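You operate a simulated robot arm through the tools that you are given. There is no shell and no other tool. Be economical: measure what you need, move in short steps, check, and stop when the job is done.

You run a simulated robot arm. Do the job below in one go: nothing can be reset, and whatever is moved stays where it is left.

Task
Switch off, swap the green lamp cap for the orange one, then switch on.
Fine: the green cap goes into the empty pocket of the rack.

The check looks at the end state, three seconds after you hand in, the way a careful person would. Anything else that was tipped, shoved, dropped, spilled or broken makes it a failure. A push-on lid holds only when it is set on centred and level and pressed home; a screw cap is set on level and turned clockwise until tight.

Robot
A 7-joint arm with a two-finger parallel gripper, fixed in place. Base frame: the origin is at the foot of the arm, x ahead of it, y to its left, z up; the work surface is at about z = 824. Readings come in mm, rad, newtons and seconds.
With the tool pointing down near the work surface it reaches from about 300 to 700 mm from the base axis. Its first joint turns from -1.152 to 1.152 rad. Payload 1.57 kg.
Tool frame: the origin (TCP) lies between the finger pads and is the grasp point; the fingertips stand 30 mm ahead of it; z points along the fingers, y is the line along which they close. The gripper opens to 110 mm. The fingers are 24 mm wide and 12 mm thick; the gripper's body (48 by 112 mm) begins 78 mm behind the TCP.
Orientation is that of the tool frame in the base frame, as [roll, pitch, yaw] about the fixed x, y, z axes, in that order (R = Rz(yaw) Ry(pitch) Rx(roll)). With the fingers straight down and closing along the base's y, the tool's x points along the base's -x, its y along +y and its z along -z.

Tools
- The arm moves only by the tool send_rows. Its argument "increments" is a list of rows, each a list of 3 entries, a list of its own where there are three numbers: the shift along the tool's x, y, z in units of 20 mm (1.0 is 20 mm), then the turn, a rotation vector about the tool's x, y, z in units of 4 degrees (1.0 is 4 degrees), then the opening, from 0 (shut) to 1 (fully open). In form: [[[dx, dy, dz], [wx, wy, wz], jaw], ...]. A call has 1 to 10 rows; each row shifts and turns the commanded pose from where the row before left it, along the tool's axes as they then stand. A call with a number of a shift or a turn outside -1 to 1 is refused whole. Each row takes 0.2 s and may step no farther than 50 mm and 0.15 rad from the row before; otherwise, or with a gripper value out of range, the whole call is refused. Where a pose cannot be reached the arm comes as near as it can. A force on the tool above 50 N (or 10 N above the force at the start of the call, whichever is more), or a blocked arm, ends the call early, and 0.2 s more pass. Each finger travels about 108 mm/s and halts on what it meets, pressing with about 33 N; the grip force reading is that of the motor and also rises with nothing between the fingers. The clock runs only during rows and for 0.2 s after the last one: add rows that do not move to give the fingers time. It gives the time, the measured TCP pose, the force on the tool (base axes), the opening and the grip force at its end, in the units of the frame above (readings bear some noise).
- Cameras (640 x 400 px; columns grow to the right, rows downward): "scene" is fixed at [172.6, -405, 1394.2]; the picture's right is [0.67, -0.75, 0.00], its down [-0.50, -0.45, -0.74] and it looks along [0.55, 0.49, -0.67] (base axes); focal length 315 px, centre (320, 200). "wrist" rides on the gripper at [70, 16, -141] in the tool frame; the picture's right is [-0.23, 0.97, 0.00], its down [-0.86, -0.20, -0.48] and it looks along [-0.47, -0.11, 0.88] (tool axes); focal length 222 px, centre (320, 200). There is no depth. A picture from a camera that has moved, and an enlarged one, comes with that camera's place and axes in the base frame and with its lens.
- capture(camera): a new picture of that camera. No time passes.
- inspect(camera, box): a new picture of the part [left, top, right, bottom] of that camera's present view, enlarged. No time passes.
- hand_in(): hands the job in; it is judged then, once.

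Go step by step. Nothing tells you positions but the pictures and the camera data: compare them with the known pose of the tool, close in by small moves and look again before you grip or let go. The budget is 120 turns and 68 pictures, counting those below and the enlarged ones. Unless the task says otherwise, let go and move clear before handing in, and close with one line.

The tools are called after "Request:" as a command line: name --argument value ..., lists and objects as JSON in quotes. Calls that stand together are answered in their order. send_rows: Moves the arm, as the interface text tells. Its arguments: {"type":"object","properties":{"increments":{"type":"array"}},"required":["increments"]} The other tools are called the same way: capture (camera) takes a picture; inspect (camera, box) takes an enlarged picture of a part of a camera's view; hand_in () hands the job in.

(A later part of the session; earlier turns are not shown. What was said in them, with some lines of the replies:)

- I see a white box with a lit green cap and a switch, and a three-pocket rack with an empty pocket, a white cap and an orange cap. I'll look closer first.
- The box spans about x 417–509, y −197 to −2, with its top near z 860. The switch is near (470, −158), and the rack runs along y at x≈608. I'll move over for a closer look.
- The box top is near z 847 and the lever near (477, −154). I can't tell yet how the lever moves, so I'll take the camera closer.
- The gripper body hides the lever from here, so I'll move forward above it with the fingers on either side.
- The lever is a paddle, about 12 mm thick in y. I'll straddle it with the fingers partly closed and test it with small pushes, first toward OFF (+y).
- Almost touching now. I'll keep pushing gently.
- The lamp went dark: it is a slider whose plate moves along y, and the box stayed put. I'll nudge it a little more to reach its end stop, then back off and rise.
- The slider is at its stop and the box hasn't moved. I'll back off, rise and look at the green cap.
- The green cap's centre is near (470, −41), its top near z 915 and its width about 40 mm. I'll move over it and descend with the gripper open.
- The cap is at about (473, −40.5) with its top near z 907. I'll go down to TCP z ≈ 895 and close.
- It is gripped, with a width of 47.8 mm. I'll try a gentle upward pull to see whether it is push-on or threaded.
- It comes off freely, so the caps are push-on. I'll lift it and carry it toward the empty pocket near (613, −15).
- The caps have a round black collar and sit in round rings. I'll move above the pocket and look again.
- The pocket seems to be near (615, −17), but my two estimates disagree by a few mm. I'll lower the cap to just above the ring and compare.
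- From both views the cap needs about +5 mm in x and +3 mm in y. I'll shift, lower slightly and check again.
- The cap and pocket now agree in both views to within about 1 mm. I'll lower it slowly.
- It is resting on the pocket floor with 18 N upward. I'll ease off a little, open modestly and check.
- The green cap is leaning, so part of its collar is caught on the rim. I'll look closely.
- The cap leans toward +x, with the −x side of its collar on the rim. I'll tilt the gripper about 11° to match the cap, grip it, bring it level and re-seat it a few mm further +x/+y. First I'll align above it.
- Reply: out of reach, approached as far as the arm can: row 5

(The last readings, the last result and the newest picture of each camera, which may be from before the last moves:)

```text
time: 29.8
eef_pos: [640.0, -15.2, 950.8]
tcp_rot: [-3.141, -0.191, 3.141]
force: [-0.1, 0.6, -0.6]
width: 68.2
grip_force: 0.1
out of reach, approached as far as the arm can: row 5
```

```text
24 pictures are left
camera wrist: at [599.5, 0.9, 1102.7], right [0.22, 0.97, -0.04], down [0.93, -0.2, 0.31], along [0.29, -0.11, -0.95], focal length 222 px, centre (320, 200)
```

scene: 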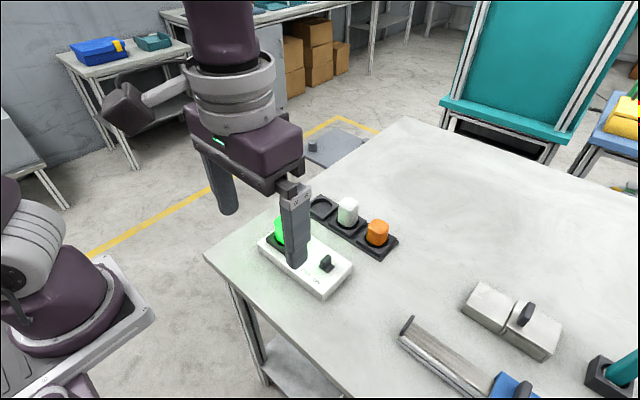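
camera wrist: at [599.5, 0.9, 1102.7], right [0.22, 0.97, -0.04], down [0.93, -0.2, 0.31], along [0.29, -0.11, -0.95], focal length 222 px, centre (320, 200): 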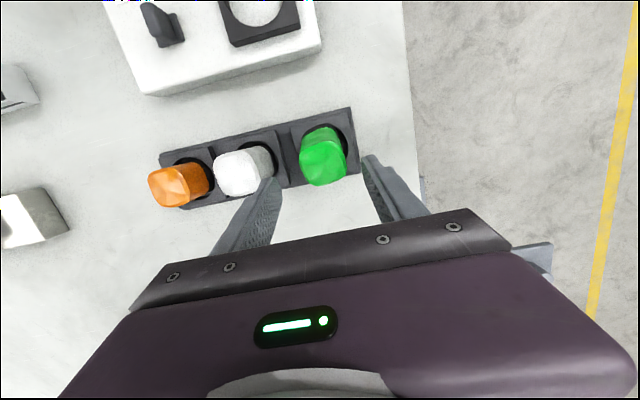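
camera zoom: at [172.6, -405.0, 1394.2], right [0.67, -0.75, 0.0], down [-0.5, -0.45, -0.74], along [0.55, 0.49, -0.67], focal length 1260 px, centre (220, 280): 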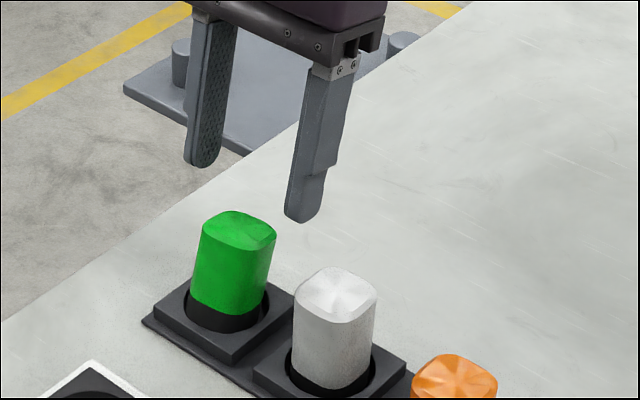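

The tilt matches the cap. The cap looks about 6 mm toward −x and 3 mm toward +y of the tool axis, so I'll correct and go down partway.

Request:
send_rows --increments '[[[0.3, 0.13, 0.5], [0, 0, 0], 0.62], [[0, 0, 0.9], [0, 0, 0], 0.62], [[0, 0, 0], [0, 0, 0], 0.62]]'

Request:
inspect --camera "scene" --box '[290, 130, 400, 230]'

Request:
inspect --camera "wrist" --box '[220, 90, 420, 230]'

```text
time: 30.6
eef_pos: [629.5, -11.5, 924.1]
tcp_rot: [3.14, -0.193, -3.141]
force: [-0.5, -0.1, 0.6]
width: 68.4
grip_force: 0.1
```

```text
4.00 times, centred on (345, 180) of scene
camera zoom: at [172.6, -405.0, 1394.2], right [0.67, -0.75, 0.0], down [-0.5, -0.45, -0.74], along [0.55, 0.49, -0.67], focal length 1260 px, centre (220, 280)
```

zoom: 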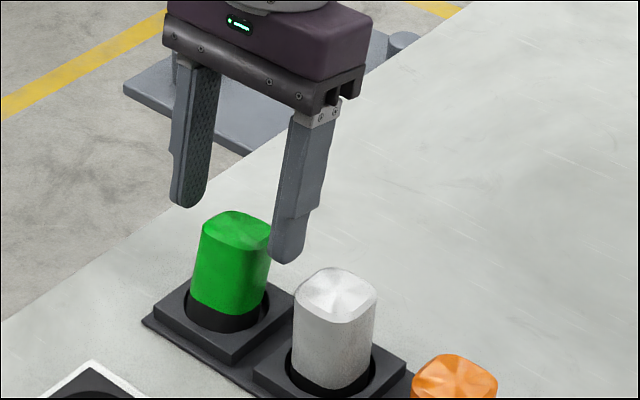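

```text
2.86 times, centred on (320, 160) of wrist
camera zoom: at [588.9, 3.6, 1076.2], right [0.22, 0.97, -0.04], down [0.93, -0.2, 0.31], along [0.29, -0.11, -0.95], focal length 635 px, centre (320, 314)
```

zoom: 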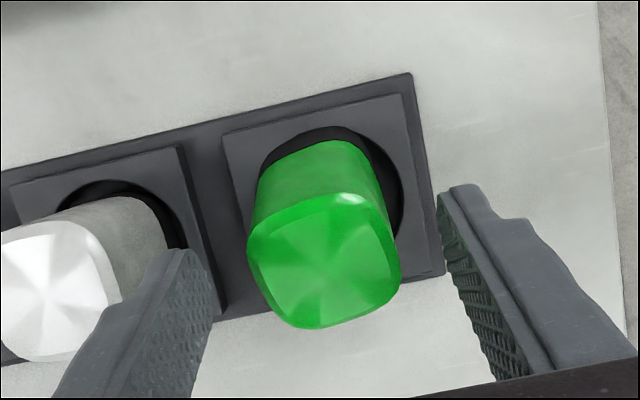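

Both views agree that the cap top lies just at the fingertip midpoint. I'll shift +2 mm in x, descend 40 mm along the axis and grip.

Request:
send_rows --increments '[[[-0.1, 0, 0.5], [0, 0, 0], 0.62], [[0, 0, 0.75], [0, 0, 0], 0.62], [[0, 0, 0.75], [0, 0, 0], 0.62], [[0, 0, 0], [0, 0, 0], 0.5], [[0, 0, 0], [0, 0, 0], 0.42], [[0, 0, 0], [0, 0, 0], 0.3], [[0, 0, 0], [0, 0, 0], 0.2], [[0, 0, 0], [0, 0, 0], 0.2]]'

Request:
inspect --camera "scene" --box '[290, 150, 390, 240]'

```text
time: 32.4
eef_pos: [623.7, -10.5, 884.3]
tcp_rot: [-3.14, -0.191, 3.141]
force: [0.1, -0.2, 0.2]
width: 47.2
grip_force: 32.6
```

```text
4.44 times, centred on (340, 195) of scene
camera zoom: at [172.6, -405.0, 1394.2], right [0.67, -0.75, 0.0], down [-0.5, -0.45, -0.74], along [0.55, 0.49, -0.67], focal length 1400 px, centre (231, 222)
```

zoom: 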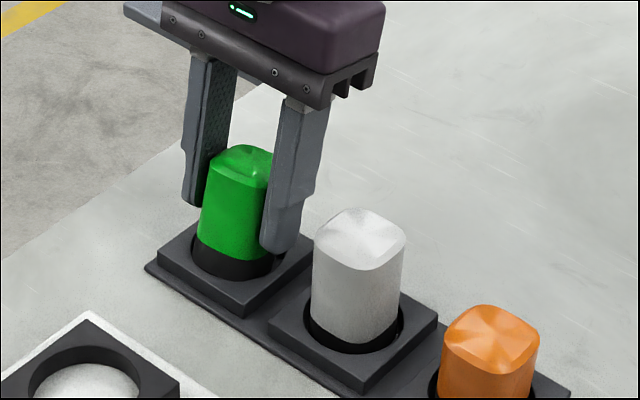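

It is gripped again. I'll lift it 16 mm and rotate back to vertical.

Request:
send_rows --increments '[[[0, 0, -0.4], [0, 0, 0], 0.2], [[0, 0, -0.4], [0, 0, 0], 0.2], [[0, 0, 0], [0, -0.9, 0], 0.2], [[0, 0, 0], [0, -0.9, 0], 0.2], [[0, 0, 0], [0, -0.95, 0], 0.2], [[0, 0, 0], [0, 0, 0], 0.2]]'

Request:
inspect --camera "scene" --box '[290, 165, 370, 230]'

Request:
inspect --camera "wrist" --box '[260, 100, 380, 190]'

```text
time: 33.8
eef_pos: [626.0, -10.6, 900.0]
tcp_rot: [3.14, -0.001, -3.141]
force: [0.0, 0.0, -1.0]
width: 47.1
grip_force: 32.8
```

```text
6.15 times, centred on (330, 198) of scene
camera zoom: at [172.6, -405.0, 1394.2], right [0.67, -0.75, 0.0], down [-0.5, -0.45, -0.74], along [0.55, 0.49, -0.67], focal length 1939 px, centre (258, 215)
```

zoom: 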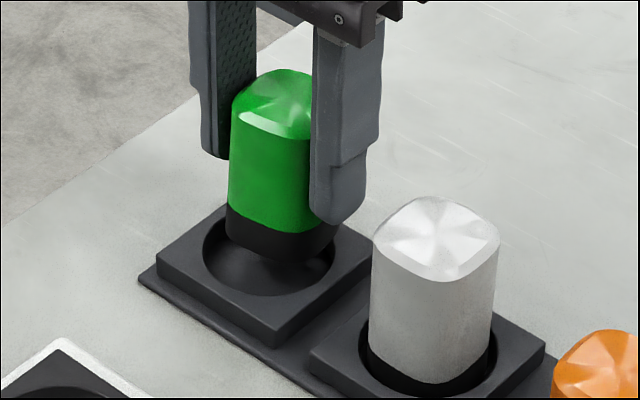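

```text
4.44 times, centred on (320, 145) of wrist
camera zoom: at [557.5, 4.3, 1041.5], right [0.23, 0.97, 0.0], down [0.85, -0.2, 0.48], along [0.47, -0.11, -0.88], focal length 987 px, centre (320, 444)
```

zoom: 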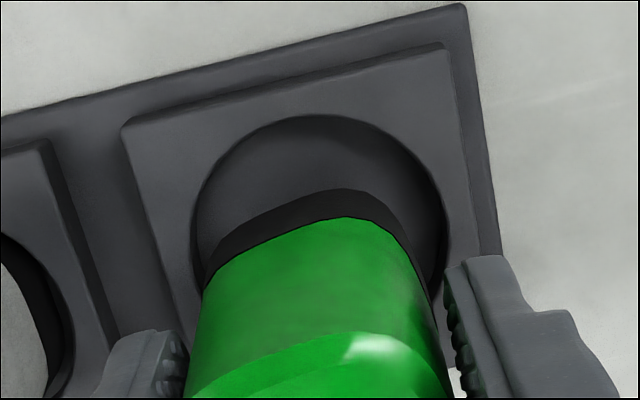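

The collar now sits about 7 mm too far toward +x of the hole, and the cap still leans about 4° toward +x. I'll level it, shift −x and check again.

Request:
send_rows --increments '[[[0.25, 0, 0], [0, -0.6, 0], 0.2], [[0.22, 0, 0], [0, -0.6, 0], 0.2], [[0, 0, 0.2], [0, 0, 0], 0.2], [[0, 0, 0], [0, 0, 0], 0.2]]'

Request:
inspect --camera "scene" --box '[310, 175, 360, 225]'

Request:
inspect --camera "wrist" --box '[260, 100, 380, 190]'

```text
time: 34.8
eef_pos: [617.2, -10.5, 896.3]
tcp_rot: [3.141, 0.085, 3.14]
force: [0.0, 0.4, -1.5]
width: 47.3
grip_force: 33.0
```

```text
8.00 times, centred on (335, 200) of scene
camera zoom: at [172.6, -405.0, 1394.2], right [0.67, -0.75, 0.0], down [-0.5, -0.45, -0.74], along [0.55, 0.49, -0.67], focal length 2521 px, centre (200, 200)
```

zoom: 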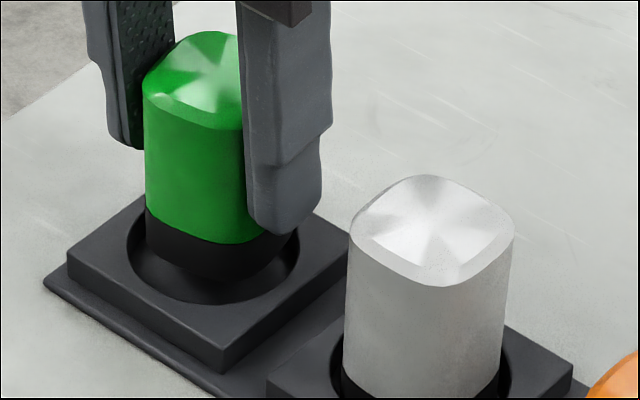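

```text
4.44 times, centred on (320, 145) of wrist
camera zoom: at [536.8, 4.9, 1030.8], right [0.23, 0.97, 0.02], down [0.81, -0.2, 0.55], along [0.54, -0.11, -0.84], focal length 987 px, centre (320, 444)
```

zoom: 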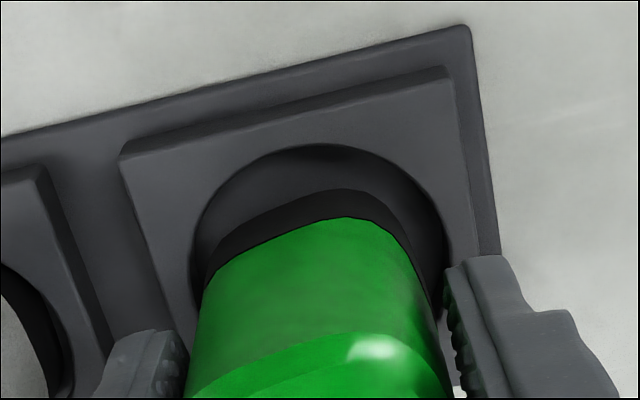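

The cap is level now. Compared with the seated white cap, it still needs to go a little farther from the scene camera. I'll shift about +1.5 mm x and +2 mm y, then lower and use contact height as feedback: about 879 means the rim, lower means seated.

Request:
send_rows --increments '[[[-0.08, 0.1, 0.3], [0, 0, 0], 0.2], [[0, 0, 0.3], [0, 0, 0], 0.2], [[0, 0, 0.15], [0, 0, 0], 0.2], [[0, 0, 0], [0, 0, 0], 0.2]]'

Request:
send_rows --increments '[[[0, 0, 0.1], [0, 0, 0], 0.2], [[0, 0, 0], [0, 0, 0], 0.2]]'

Request:
send_rows --increments '[[[0, 0, 0.1], [0, 0, 0], 0.2], [[0, 0, 0], [0, 0, 0], 0.2]]'

```text
time: 35.8
eef_pos: [620.6, -10.2, 882.3]
tcp_rot: [-3.141, 0.088, -3.141]
force: [-2.0, -0.6, 25.4]
width: 47.7
grip_force: 33.0
```

```text
time: 36.4
eef_pos: [620.2, -9.2, 880.5]
tcp_rot: [-3.141, 0.084, 3.141]
force: [-6.5, -2.4, 28.0]
width: 47.5
grip_force: 33.1
```

```text
time: 37.0
eef_pos: [619.6, -8.9, 876.8]
tcp_rot: [-3.14, 0.084, -3.141]
force: [-10.5, -2.2, 27.1]
width: 47.9
grip_force: 33.1
```

There was contact near z 883, and the cap is now slipping in the grip rather than dropping in. I'll look.

Request:
inspect --camera "wrist" --box '[270, 90, 370, 190]'

Request:
inspect --camera "scene" --box '[305, 175, 375, 245]'

```text
4.00 times, centred on (320, 140) of wrist
camera zoom: at [539.9, 5.7, 1012.9], right [0.23, 0.97, 0.02], down [0.81, -0.2, 0.55], along [0.54, -0.11, -0.84], focal length 888 px, centre (320, 440)
```

zoom: 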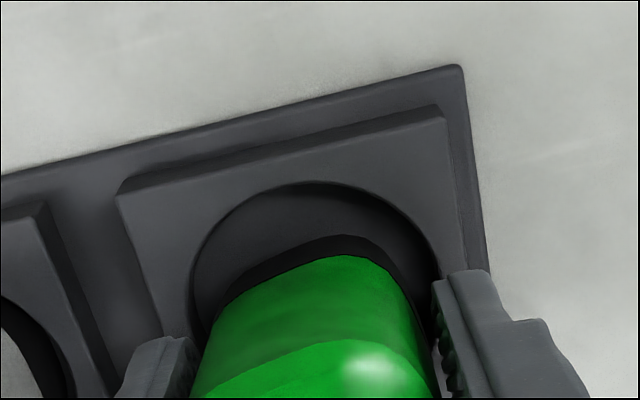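

```text
5.71 times, centred on (340, 210) of scene
camera zoom: at [171.8, -405.0, 1394.3], right [0.67, -0.75, 0.0], down [-0.5, -0.45, -0.74], along [0.55, 0.49, -0.67], focal length 1801 px, centre (206, 143)
```

zoom: 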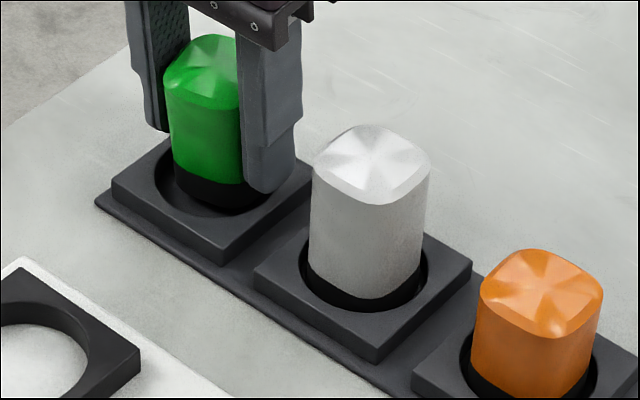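

The cap is resting on the +x rim and tilted back slightly. I'll lift 6 mm, rotate it upright (which also swings the collar about 6 mm toward −x) and shift +3 mm y.

Request:
send_rows --increments '[[[0, 0, -0.4], [0, 0, 0], 0.2], [[0, 0.08, 0], [0, 0.85, 0], 0.2], [[0, 0.08, 0], [0, 0.85, 0], 0.2], [[0, 0, 0], [0, 0, 0], 0.2]]'

Request:
inspect --camera "wrist" --box '[270, 90, 370, 190]'

Request:
inspect --camera "scene" --box '[305, 175, 375, 245]'

```text
time: 38.0
eef_pos: [620.4, -6.7, 885.8]
tcp_rot: [3.141, -0.036, 3.14]
force: [-0.4, -0.3, -1.2]
width: 47.2
grip_force: 32.8
```

```text
4.00 times, centred on (320, 140) of wrist
camera zoom: at [556.6, 8.8, 1029.1], right [0.23, 0.97, -0.01], down [0.87, -0.2, 0.45], along [0.43, -0.11, -0.89], focal length 888 px, centre (320, 440)
```

zoom: 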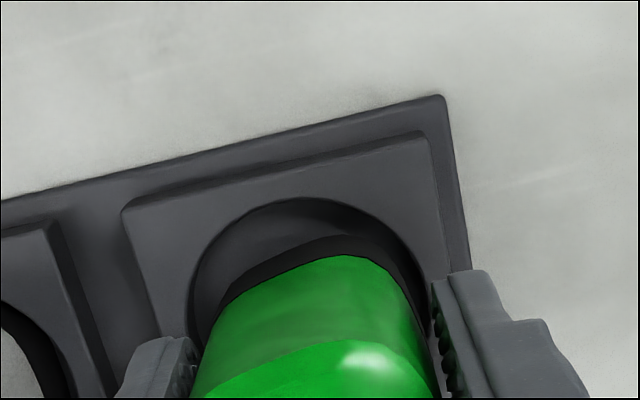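

```text
5.71 times, centred on (340, 210) of scene
camera zoom: at [172.6, -405.0, 1394.2], right [0.67, -0.75, 0.0], down [-0.5, -0.45, -0.74], along [0.55, 0.49, -0.67], focal length 1801 px, centre (206, 143)
```

zoom: 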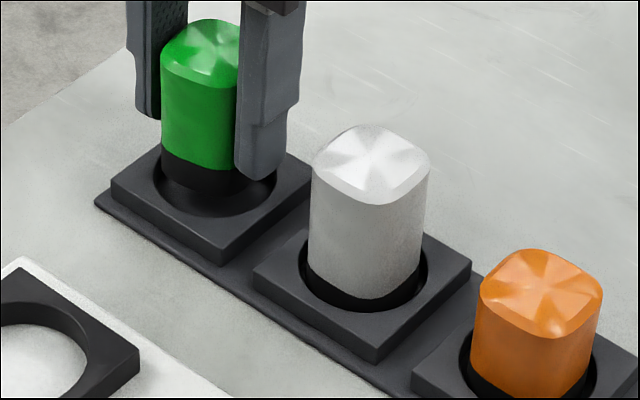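

It is level and nearly centred now. I'll shift −2 mm in x and lower gently, watching the force.

Request:
send_rows --increments '[[[0.1, 0, 0.2], [0, 0, 0], 0.2], [[0, 0, 0.15], [0, 0, 0], 0.2], [[0, 0, 0], [0, 0, 0], 0.2]]'

Request:
send_rows --increments '[[[0, 0, 0.15], [0, 0, 0], 0.2], [[0, 0, 0], [0, 0, 0], 0.2]]'

```text
time: 38.8
eef_pos: [617.0, -6.6, 878.1]
tcp_rot: [-3.142, -0.034, 3.141]
force: [-1.0, 0.3, -0.2]
width: 47.1
grip_force: 32.5
```

```text
time: 39.4
eef_pos: [618.1, -5.6, 875.5]
tcp_rot: [3.141, -0.034, 3.14]
force: [-0.1, -0.2, -1.0]
width: 47.2
grip_force: 33.2
```

Request:
send_rows --increments '[[[0, 0, 0.12], [0, 0, 0], 0.2], [[0, 0, 0], [0, 0, 0], 0.2]]'

Request:
inspect --camera "scene" --box '[305, 175, 375, 245]'

```text
time: 40.0
eef_pos: [618.1, -6.9, 873.1]
tcp_rot: [-3.141, -0.033, 3.14]
force: [0.4, -3.4, -0.8]
width: 47.3
grip_force: 33.0
```

```text
5.71 times, centred on (340, 210) of scene
camera zoom: at [172.6, -405.1, 1394.2], right [0.67, -0.75, 0.0], down [-0.5, -0.45, -0.74], along [0.55, 0.49, -0.67], focal length 1801 px, centre (206, 143)
```

zoom: 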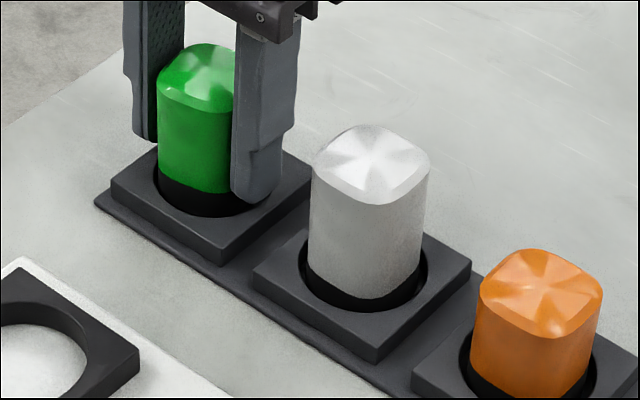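

The collar is inside the pocket, with a light side force from the +y wall. I'll ease −1.5 mm in y and keep lowering.

Request:
send_rows --increments '[[[0, -0.08, 0.08], [0, 0, 0], 0.2], [[0, 0, 0.1], [0, 0, 0], 0.2], [[0, 0, 0], [0, 0, 0], 0.2]]'

Request:
send_rows --increments '[[[0, 0, 0.08], [0, 0, 0], 0.2], [[0, 0, 0], [0, 0, 0], 0.2]]'

```text
time: 40.8
eef_pos: [617.7, -8.6, 869.3]
tcp_rot: [-3.14, -0.036, 3.141]
force: [0.5, -0.7, 2.7]
width: 47.4
grip_force: 33.5
```

```text
time: 41.4
eef_pos: [618.3, -7.3, 867.3]
tcp_rot: [-3.14, -0.032, -3.141]
force: [-3.9, -0.1, 24.3]
width: 47.4
grip_force: 33.0
```

It made floor contact at the expected height. I'll ease off, open and lift away.

Request:
send_rows --increments '[[[0, 0, -0.08], [0, 0, 0], 0.2], [[0, 0, 0], [0, 0, 0], 0.45], [[0, 0, 0], [0, 0, 0], 0.58], [[0, 0, 0], [0, 0, 0], 0.58], [[0, 0, -0.5], [0, 0, 0], 0.58], [[0, 0, -1], [0, 0, 0], 0.58], [[0, 0, -1], [0, 0, 0], 0.58], [[0, 0, -1], [0, 0.5, 0], 0.58], [[0, 0, -1], [0, -0.02, 0], 0.58], [[0, 0, -1], [0, 0, 0], 0.58]]'

Request:
inspect --camera "scene" --box '[310, 170, 410, 260]'

```text
time: 43.6
eef_pos: [623.3, -6.8, 981.1]
tcp_rot: [-3.141, -0.071, -3.141]
force: [-0.3, 0.3, 0.2]
width: 63.6
grip_force: 0.0
```

```text
4.44 times, centred on (360, 215) of scene
camera zoom: at [172.6, -405.0, 1394.2], right [0.67, -0.75, 0.0], down [-0.5, -0.45, -0.74], along [0.55, 0.49, -0.67], focal length 1400 px, centre (142, 133)
```

zoom: 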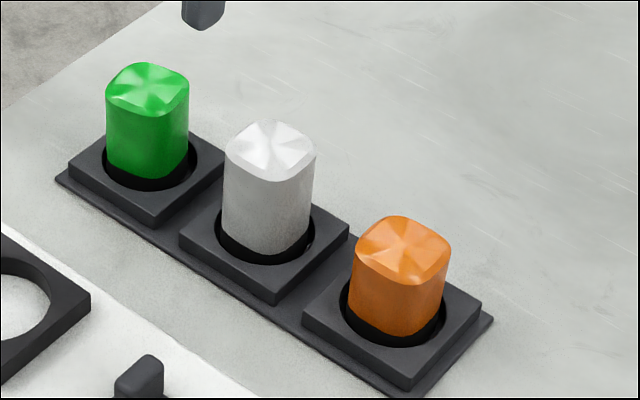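

The green cap is seated level in the pocket. Next, I'll level the tool and move above the orange cap, estimated at about (618, −179).

Request:
send_rows --increments '[[[0.1, -0.9, 0], [0, -0.5, 0], 0.6], [[0.1, -0.9, 0], [0, -0.5, 0], 0.6], [[0, -1, 0], [0, 0, 0], 0.6], [[0, -1, 0], [0, 0, 0], 0.6], [[0, -1, 0], [0, 0, 0], 0.6], [[0, -1, 0], [0, 0, 0], 0.6], [[0, -1, 0], [0, 0, 0], 0.6], [[0, -0.9, 0], [0, 0, 0], 0.6], [[0, -0.9, 0], [0, 0, 0], 0.6], [[0, 0, 0.5], [0, 0, 0], 0.6]]'

Request:
send_rows --increments '[[[0, 0, 1], [0, 0, 0], 0.6], [[0, 0, 0.5], [0, 0, 0], 0.6], [[0, 0, 0], [0, 0, 0], 0.6]]'

Request:
inspect --camera "wrist" --box '[220, 90, 420, 230]'

Request:
inspect --camera "scene" --box '[320, 160, 440, 270]'

```text
time: 45.8
eef_pos: [617.8, -179.8, 969.7]
tcp_rot: [-3.14, 0.001, -3.141]
force: [-0.9, -1.1, 0.2]
width: 65.8
grip_force: 0.1
```

```text
time: 46.6
eef_pos: [619.3, -179.0, 940.9]
tcp_rot: [3.141, 0.002, 3.141]
force: [0.9, 0.0, -0.3]
width: 66.0
grip_force: 0.1
```

```text
2.86 times, centred on (320, 160) of wrist
camera zoom: at [549.3, -163.2, 1081.4], right [0.23, 0.97, 0.0], down [0.85, -0.2, 0.48], along [0.47, -0.11, -0.88], focal length 635 px, centre (320, 314)
```

zoom: 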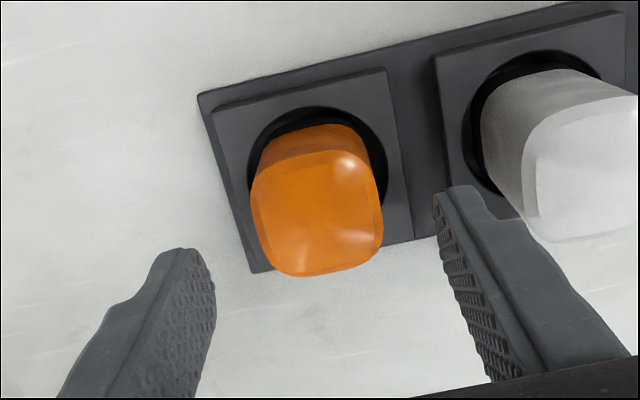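

```text
3.64 times, centred on (380, 215) of scene
camera zoom: at [172.6, -405.0, 1394.2], right [0.67, -0.75, 0.0], down [-0.5, -0.45, -0.74], along [0.55, 0.49, -0.67], focal length 1146 px, centre (102, 146)
```

zoom: 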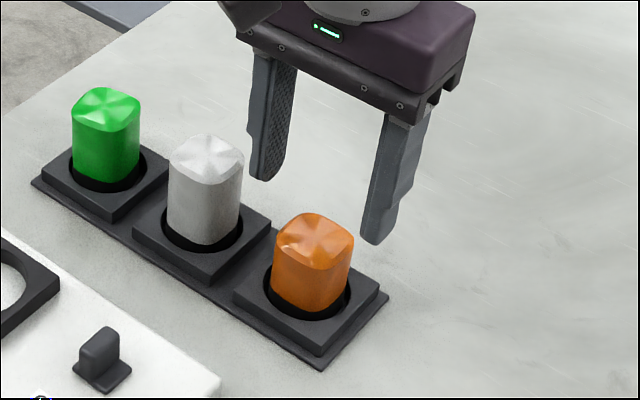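

The tool axis lines up with the orange cap in both views. I'll descend to z ≈ 873 and grip.

Request:
send_rows --increments '[[[0, -0.03, 1], [0, 0, 0], 0.6], [[0, 0, 1], [0, 0, 0], 0.6], [[0, 0, 0.7], [0, 0, 0], 0.6], [[0, 0, 0.65], [0, 0, 0], 0.6], [[0, 0, 0], [0, 0, 0], 0.5], [[0, 0, 0], [0, 0, 0], 0.42], [[0, 0, 0], [0, 0, 0], 0.3], [[0, 0, 0], [0, 0, 0], 0.2], [[0, 0, 0], [0, 0, 0], 0.2]]'

Request:
inspect --camera "scene" --box '[350, 190, 420, 260]'

```text
time: 48.6
eef_pos: [618.1, -178.9, 871.9]
tcp_rot: [3.141, 0.002, 3.141]
force: [-0.1, -0.4, 1.0]
width: 47.8
grip_force: 33.4
```

```text
5.71 times, centred on (385, 225) of scene
camera zoom: at [172.6, -405.0, 1394.2], right [0.67, -0.75, 0.0], down [-0.5, -0.45, -0.74], along [0.55, 0.49, -0.67], focal length 1801 px, centre (-51, 57)
```

zoom: 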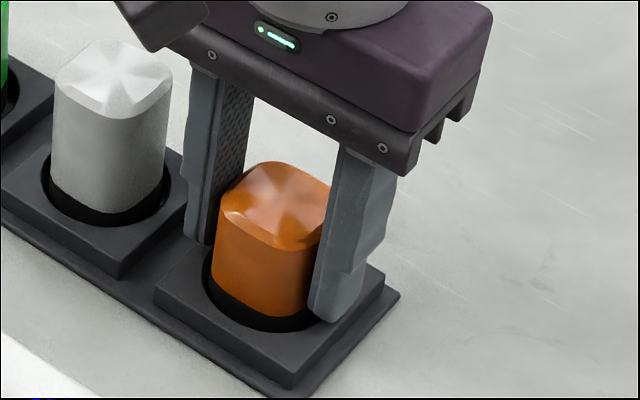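

It is gripped at z 872. I'll lift it and carry it above the lamp socket at about (472, −40).

Request:
send_rows --increments '[[[0, 0, -0.5], [0, 0, 0], 0.2], [[0, 0, -1], [0, 0, 0], 0.2], [[0, 0, -1], [0, 0, 0], 0.2], [[0, 0, -1], [0, 0, 0], 0.2], [[0, 0, -1], [0, 0, 0], 0.2], [[0, 0, -1], [0, 0, 0], 0.2], [[1, 0.95, 0], [0, 0, 0], 0.2], [[1, 0.95, 0], [0, 0, 0], 0.2], [[1, 0.95, 0], [0, 0, 0], 0.2], [[1, 0.95, 0], [0, 0, 0], 0.2]]'

Request:
send_rows --increments '[[[1, 0.95, 0], [0, 0, 0], 0.2], [[1, 0.95, 0], [0, 0, 0], 0.2], [[1, 0.95, 0], [0, 0, 0], 0.2], [[0.3, 0.3, 0], [0, 0, 0], 0.2], [[0, 0, 1], [0, 0, 0], 0.2], [[0, 0, 1], [0, 0, 0], 0.2], [[0, 0, 1], [0, 0, 0], 0.2], [[0, 0, 0], [0, 0, 0], 0.2]]'

Request:
inspect --camera "wrist" --box '[260, 80, 380, 200]'

Request:
inspect --camera "scene" --box '[255, 175, 345, 265]'

```text
time: 50.8
eef_pos: [538.2, -105.2, 984.1]
tcp_rot: [3.141, 0.001, -3.141]
force: [-0.5, 1.4, -0.8]
width: 48.0
grip_force: 33.3
```

```text
time: 52.6
eef_pos: [470.6, -42.4, 921.6]
tcp_rot: [-3.142, 0.003, 3.14]
force: [-0.4, 0.7, -0.3]
width: 47.8
grip_force: 33.3
```

```text
3.33 times, centred on (320, 140) of wrist
camera zoom: at [401.8, -26.8, 1063.3], right [0.23, 0.97, 0.0], down [0.85, -0.2, 0.48], along [0.47, -0.11, -0.88], focal length 740 px, centre (320, 400)
```

zoom: 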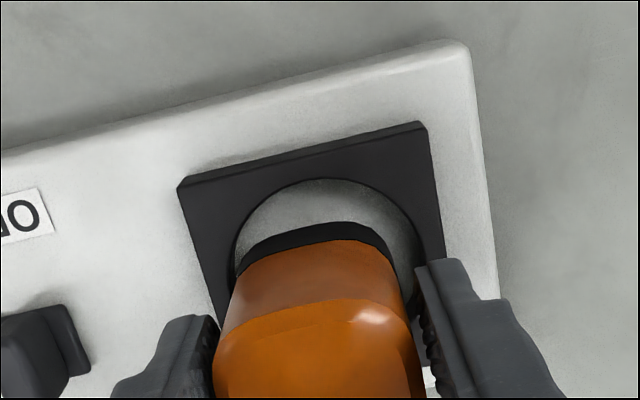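

```text
4.44 times, centred on (300, 220) of scene
camera zoom: at [172.6, -405.0, 1394.2], right [0.67, -0.75, 0.0], down [-0.5, -0.45, -0.74], along [0.55, 0.49, -0.67], focal length 1400 px, centre (409, 111)
```

zoom: 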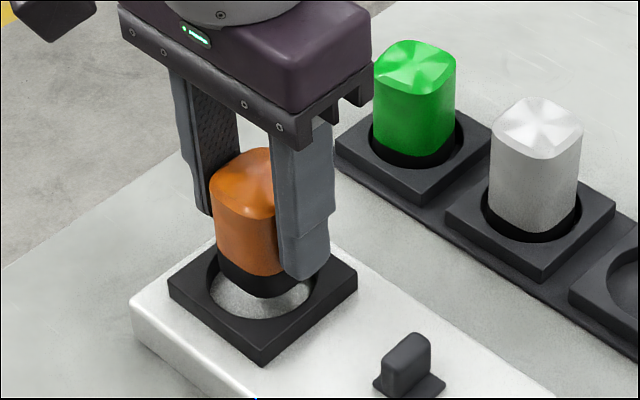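

Both views say the socket needs about +2 mm in y with x good. I'll correct and lower to just above the rim.

Request:
send_rows --increments '[[[0, 0.11, 0.3], [0, 0, 0], 0.2], [[0, 0, 0.3], [0, 0, 0], 0.2], [[0, 0, 0.2], [0, 0, 0], 0.2], [[0, 0, 0], [0, 0, 0], 0.2]]'

Request:
inspect --camera "wrist" --box '[260, 80, 380, 200]'

```text
time: 53.6
eef_pos: [473.5, -38.4, 905.2]
tcp_rot: [3.141, 0.003, -3.141]
force: [-2.0, -1.7, 8.5]
width: 47.7
grip_force: 33.0
```

```text
3.33 times, centred on (320, 140) of wrist
camera zoom: at [403.3, -23.3, 1046.9], right [0.23, 0.97, 0.0], down [0.85, -0.2, 0.48], along [0.47, -0.11, -0.88], focal length 740 px, centre (320, 400)
```

zoom: 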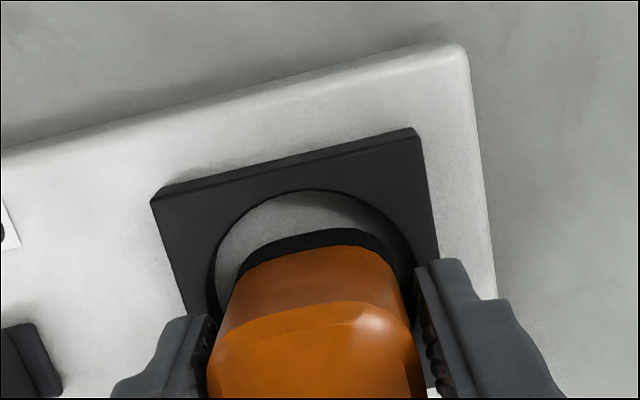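

It is touching the rim at z 905, and the wrist view shows about 12 mm of gap on the −x side, so the collar is about 7 mm too far +x. I'll lift slightly, shift and check the force while lowering.

Request:
send_rows --increments '[[[0, 0, -0.2], [0, 0, 0], 0.2], [[0.35, 0.05, 0], [0, 0, 0], 0.2], [[0, 0, 0.15], [0, 0, 0], 0.2], [[0, 0, 0], [0, 0, 0], 0.2]]'

Request:
send_rows --increments '[[[0, 0, 0.1], [0, 0, 0], 0.2], [[0, 0, 0], [0, 0, 0], 0.2]]'

```text
time: 54.6
eef_pos: [466.3, -37.9, 906.3]
tcp_rot: [3.141, 0.0, 3.142]
force: [-0.3, 1.3, -0.6]
width: 47.8
grip_force: 32.9
```

```text
time: 55.2
eef_pos: [466.4, -38.5, 903.5]
tcp_rot: [-3.14, 0.004, 3.141]
force: [0.0, -0.2, -1.0]
width: 47.7
grip_force: 33.0
```

No contact at 903.5, which is below the earlier rim height. I'll lower in small steps.

Request:
send_rows --increments '[[[0, 0, 0.1], [0, 0, 0], 0.2], [[0, 0, 0], [0, 0, 0], 0.2]]'

Request:
send_rows --increments '[[[0, 0, 0.1], [0, 0, 0], 0.2], [[0, 0, 0], [0, 0, 0], 0.2]]'

```text
time: 55.8
eef_pos: [466.5, -37.8, 904.3]
tcp_rot: [-3.141, 0.002, -3.141]
force: [0.5, -0.5, -1.4]
width: 47.7
grip_force: 32.6
```

```text
time: 56.4
eef_pos: [466.0, -38.4, 900.2]
tcp_rot: [3.141, 0.002, 3.14]
force: [0.4, -0.2, -1.2]
width: 47.8
grip_force: 33.6
```

Request:
send_rows --increments '[[[0, 0, 0.1], [0, 0, 0], 0.2], [[0, 0, 0], [0, 0, 0], 0.2]]'

Request:
inspect --camera "scene" --box '[255, 175, 345, 265]'

```text
time: 57.0
eef_pos: [466.1, -38.2, 898.5]
tcp_rot: [3.141, 0.001, 3.141]
force: [-0.1, 1.3, -0.2]
width: 47.8
grip_force: 33.1
```

```text
4.44 times, centred on (300, 220) of scene
camera zoom: at [172.6, -405.0, 1394.2], right [0.67, -0.75, 0.0], down [-0.5, -0.45, -0.74], along [0.55, 0.49, -0.67], focal length 1400 px, centre (409, 111)
```

zoom: 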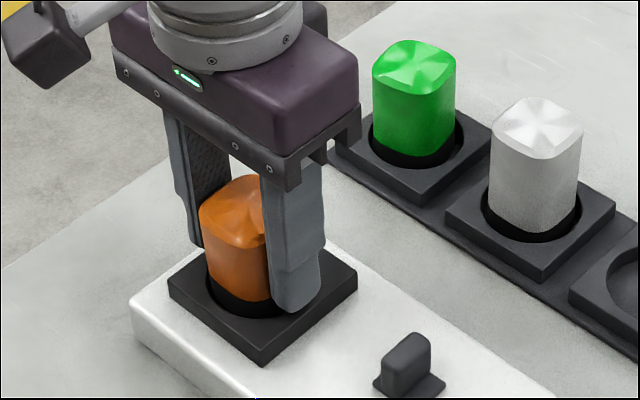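

The collar is inside the ring, and the slight lean in the picture is perspective. I'll continue down to contact and press home.

Request:
send_rows --increments '[[[0, 0, 0.1], [0, 0, 0], 0.2], [[0, 0, 0], [0, 0, 0], 0.2]]'

Request:
send_rows --increments '[[[0, 0, 0.1], [0, 0, 0], 0.2], [[0, 0, 0], [0, 0, 0], 0.2]]'

Request:
send_rows --increments '[[[0, 0, 0.1], [0, 0, 0], 0.2], [[0, 0, 0], [0, 0, 0], 0.2]]'

```text
time: 57.6
eef_pos: [467.1, -38.8, 896.3]
tcp_rot: [3.141, 0.001, 3.14]
force: [0.0, -0.5, 0.1]
width: 47.7
grip_force: 32.9
```

```text
time: 58.2
eef_pos: [466.1, -38.5, 894.6]
tcp_rot: [3.141, 0.002, -3.141]
force: [-0.2, 0.8, -0.9]
width: 47.4
grip_force: 33.1
```

```text
time: 58.8
eef_pos: [466.2, -38.5, 893.0]
tcp_rot: [3.141, 0.004, 3.141]
force: [-3.5, -2.3, 36.5]
width: 47.9
grip_force: 33.2
```

It made floor contact at 893 with 36 N. I'll lift 2 mm and feel for the ring walls in x and y so I can centre it before letting go.

Request:
send_rows --increments '[[[0, 0, -0.1], [0, 0, 0], 0.2], [[-0.1, 0, 0], [0, 0, 0], 0.2], [[0, 0, 0], [0, 0, 0], 0.2]]'

Request:
send_rows --increments '[[[-0.1, 0, 0], [0, 0, 0], 0.2], [[0, 0, 0], [0, 0, 0], 0.2]]'

```text
time: 59.6
eef_pos: [468.1, -37.9, 894.7]
tcp_rot: [-3.142, 0.0, -3.141]
force: [0.6, -0.4, -1.4]
width: 47.9
grip_force: 33.0
```

```text
time: 60.2
eef_pos: [469.2, -38.1, 895.1]
tcp_rot: [3.141, 0.0, -3.141]
force: [-0.1, 0.0, -1.1]
width: 47.8
grip_force: 33.3
```

Request:
send_rows --increments '[[[-0.1, 0, 0], [0, 0, 0], 0.2], [[0, 0, 0], [0, 0, 0], 0.2]]'

Request:
send_rows --increments '[[[-0.05, 0, 0], [0, 0, 0], 0.2], [[0, 0, 0], [0, 0, 0], 0.2]]'

```text
time: 60.8
eef_pos: [471.7, -38.4, 894.2]
tcp_rot: [3.141, -0.002, -3.141]
force: [-7.0, -0.6, -0.8]
width: 47.6
grip_force: 33.1
```

```text
time: 61.4
eef_pos: [472.1, -38.4, 895.4]
tcp_rot: [-3.14, -0.002, -3.141]
force: [-16.2, -2.5, 0.5]
width: 47.7
grip_force: 32.6
```

The +x wall is at about x 471. Now the −x side.

Request:
send_rows --increments '[[[0.25, 0, 0], [0, 0, 0], 0.2], [[0.1, 0, 0], [0, 0, 0], 0.2], [[0, 0, 0], [0, 0, 0], 0.2]]'

Request:
send_rows --increments '[[[0.1, 0, 0], [0, 0, 0], 0.2], [[0, 0, 0], [0, 0, 0], 0.2]]'

```text
time: 62.2
eef_pos: [466.2, -37.2, 894.6]
tcp_rot: [3.141, 0.003, -3.141]
force: [0.6, -0.1, -0.6]
width: 47.8
grip_force: 33.1
```

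```text
time: 62.8
eef_pos: [465.0, -36.8, 894.9]
tcp_rot: [3.14, 0.006, -3.141]
force: [11.8, 1.3, -0.9]
width: 47.8
grip_force: 32.9
```

The walls are at about 465.5 and 471.2, so the x centre is ≈ 468.4. Now y.

Request:
send_rows --increments '[[[-0.17, 0, 0], [0, 0, 0], 0.2], [[0, 0.12, 0], [0, 0, 0], 0.2], [[0, 0, 0], [0, 0, 0], 0.2]]'

Request:
send_rows --increments '[[[0, 0.08, 0], [0, 0, 0], 0.2], [[0, 0, 0], [0, 0, 0], 0.2]]'

```text
time: 63.6
eef_pos: [466.2, -36.8, 895.6]
tcp_rot: [-3.14, -0.001, 3.141]
force: [-3.7, -10.8, -1.8]
width: 48.0
grip_force: 32.7
```

```text
time: 64.2
eef_pos: [466.2, -36.9, 895.6]
tcp_rot: [-3.139, 0.0, 3.14]
force: [-5.5, -32.7, -2.3]
width: 47.9
grip_force: 32.7
```

Request:
send_rows --increments '[[[0, -0.2, 0], [0, 0, 0], 0.2], [[0, -0.1, 0], [0, 0, 0], 0.2], [[0, 0, 0], [0, 0, 0], 0.2]]'

Request:
send_rows --increments '[[[0, -0.1, 0], [0, 0, 0], 0.2], [[0, 0, 0], [0, 0, 0], 0.2]]'

```text
time: 65.0
eef_pos: [469.0, -39.1, 896.1]
tcp_rot: [3.14, 0.0, -3.14]
force: [0.2, -0.2, 0.0]
width: 47.7
grip_force: 33.2
```

```text
time: 65.6
eef_pos: [467.8, -42.1, 895.0]
tcp_rot: [-3.141, 0.001, -3.141]
force: [0.3, 1.2, 0.2]
width: 47.6
grip_force: 32.8
```

Request:
send_rows --increments '[[[0, -0.08, 0], [0, 0, 0], 0.2], [[0, 0, 0], [0, 0, 0], 0.2]]'

Request:
send_rows --increments '[[[0, -0.05, 0], [0, 0, 0], 0.2], [[0, 0, 0], [0, 0, 0], 0.2]]'

```text
time: 66.2
eef_pos: [467.3, -42.6, 895.5]
tcp_rot: [-3.141, 0.003, -3.139]
force: [0.0, 8.5, -0.6]
width: 47.8
grip_force: 33.3
```

```text
time: 66.8
eef_pos: [467.7, -43.8, 894.9]
tcp_rot: [3.139, 0.002, -3.138]
force: [0.8, 17.7, -0.3]
width: 47.7
grip_force: 32.8
```

The y walls are at about −37.2 and −42.5, so the centre is ≈ −39.9. I'll centre it, press down and let go.

Request:
send_rows --increments '[[[-0.03, 0.25, 0], [0, 0, 0], 0.2], [[0, 0, 0.1], [0, 0, 0], 0.2], [[0, 0, 0.08], [0, 0, 0], 0.2], [[0, 0, 0], [0, 0, 0], 0.2]]'

```text
time: 67.6
eef_pos: [469.0, -40.8, 894.0]
tcp_rot: [-3.141, 0.004, 3.14]
force: [-4.4, -0.6, 15.6]
width: 47.8
grip_force: 32.9
stopped in row 4: the force on the tool passed its limit (the readings are from after the stop); the commanded pose is now the measured one
```

It pressed home with over 50 N. I'll release, rise and look.

Request:
send_rows --increments '[[[0, 0, 0], [0, 0, 0], 0.45], [[0, 0, 0], [0, 0, 0], 0.6], [[0, 0, 0], [0, 0, 0], 0.6], [[0, 0, -0.5], [0, 0, 0], 0.6], [[0, 0, -1], [0, 0, 0], 0.6], [[0, 0, -1], [0, 0, 0], 0.6], [[0, 0, -1], [0, 0, 0], 0.6], [[0, 0, -1], [0, 0, 0], 0.6], [[-0.5, -1, 0], [0, 0, 0], 0.36], [[0, -1, 0], [0, 0, 0], 0.36]]'

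Request:
inspect --camera "scene" --box '[240, 170, 400, 290]'

```text
time: 69.8
eef_pos: [478.1, -81.2, 982.9]
tcp_rot: [-3.14, 0.002, 3.14]
force: [0.0, -0.6, -0.1]
width: 39.5
grip_force: 0.0
```

```text
3.33 times, centred on (320, 230) of scene
camera zoom: at [172.6, -405.0, 1394.2], right [0.67, -0.75, 0.0], down [-0.5, -0.45, -0.74], along [0.55, 0.49, -0.67], focal length 1050 px, centre (320, 100)
```

zoom: 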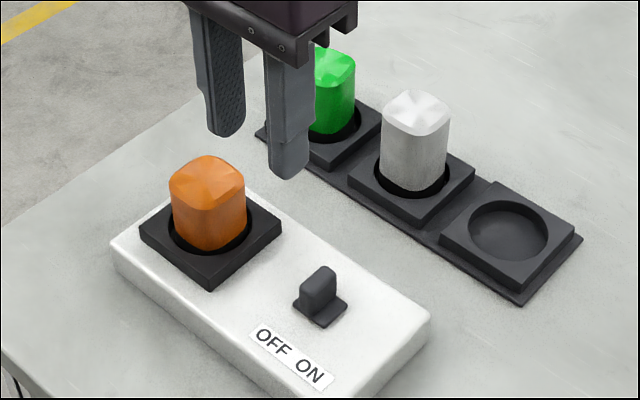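

The orange cap is seated level. Now I'll straddle the slider in its OFF position (about y −134).

Request:
send_rows --increments '[[[0, -1, 0], [0, 0, 0], 0.36], [[0, -1, 0], [0, 0, 0], 0.36], [[0, -0.65, 0], [0, 0, 0], 0.36], [[0, 0, 1], [0, 0, 0], 0.36], [[0, 0, 1], [0, 0, 0], 0.36], [[0, 0, 1], [0, 0, 0], 0.36], [[0, 0, 1], [0, 0, 0], 0.36], [[0, 0, 0.8], [0, 0, 0], 0.36], [[0, 0, 0], [0, 0, 0], 0.36]]'

Request:
send_rows --increments '[[[0, -0.2, 0], [0, 0, 0], 0.36], [[0, -0.2, 0], [0, 0, 0], 0.36], [[0, -0.2, 0], [0, 0, 0], 0.36], [[0, -0.1, 0], [0, 0, 0], 0.36], [[0, -0.1, 0], [0, 0, 0], 0.36], [[0, -0.1, 0], [0, 0, 0], 0.36], [[0, -0.1, 0], [0, 0, 0], 0.36], [[0, -0.1, 0], [0, 0, 0], 0.36], [[0, 0, 0], [0, 0, 0], 0.36]]'

Request:
send_rows --increments '[[[0, -0.1, 0], [0, 0, 0], 0.36], [[0, -0.1, 0], [0, 0, 0], 0.36], [[0, 0, 0], [0, 0, 0], 0.36]]'

```text
time: 71.8
eef_pos: [479.0, -134.8, 887.8]
tcp_rot: [-3.14, 0.003, 3.141]
force: [-0.5, 0.0, 0.1]
width: 39.6
grip_force: 0.0
```

```text
time: 73.8
eef_pos: [479.3, -155.9, 886.5]
tcp_rot: [-3.139, 0.003, 3.141]
force: [0.1, 0.9, -0.3]
width: 39.7
grip_force: 0.2
```

```text
time: 74.6
eef_pos: [479.4, -159.8, 887.5]
tcp_rot: [-3.139, 0.002, 3.141]
force: [0.2, -0.3, 0.6]
width: 39.7
grip_force: 0.3
```

Request:
send_rows --increments '[[[0, -0.1, 0], [0, 0, 0], 0.36], [[0, -0.1, 0], [0, 0, 0], 0.36], [[0, 0, 0], [0, 0, 0], 0.36]]'

Request:
send_rows --increments '[[[0, -0.1, 0], [0, 0, 0], 0.36], [[0, 0, 0], [0, 0, 0], 0.36]]'

```text
time: 75.4
eef_pos: [479.9, -163.8, 887.5]
tcp_rot: [-3.139, 0.002, 3.14]
force: [-0.1, 1.3, 0.9]
width: 40.6
grip_force: 0.5
```

```text
time: 76.0
eef_pos: [478.7, -166.5, 886.6]
tcp_rot: [-3.14, 0.004, 3.141]
force: [2.0, 5.4, 2.0]
width: 44.4
grip_force: 2.9
```

The end stop is felt: the finger is being pushed open. I'll back off, rise and look.

Request:
send_rows --increments '[[[0, 0.4, 0], [0, 0, 0], 0.36], [[0, 0, -0.5], [0, 0, 0], 0.36], [[0, 0, -1], [0, 0, 0], 0.36], [[0, 0, -1], [0, 0, 0], 0.36], [[0, 0, -1], [0, 0, 0], 0.36], [[0, 0, -1], [0, 0, 0], 0.36], [[0, 0, -1], [0, 0, 0], 0.36], [[0, 0, -1], [0, 0, 0], 0.36], [[0, 0, 0], [0, 0, 0], 0.36]]'

Request:
inspect --camera "scene" --box '[240, 170, 400, 290]'

```text
time: 78.0
eef_pos: [477.4, -158.0, 1017.3]
tcp_rot: [-3.139, 0.004, 3.139]
force: [-0.3, 0.3, -0.2]
width: 39.5
grip_force: 0.1
```

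```text
3.33 times, centred on (320, 230) of scene
camera zoom: at [172.6, -405.0, 1394.2], right [0.67, -0.75, 0.0], down [-0.5, -0.45, -0.74], along [0.55, 0.49, -0.67], focal length 1050 px, centre (320, 100)
```

zoom: 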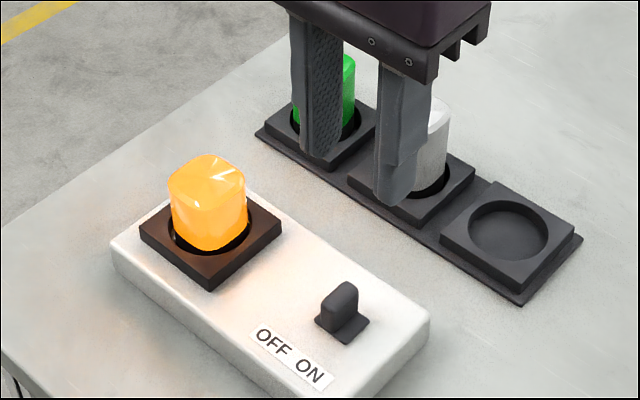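

The lamp is lit orange, the switch is at ON, the green cap sits in the rack and the arm is clear. I'm handing in now.

Request:
hand_in

```text
The job is handed in.
```

The green cap has been swapped for the orange one: the lamp is switched back on and lit orange, and the green cap sits level in the pocket that was empty.
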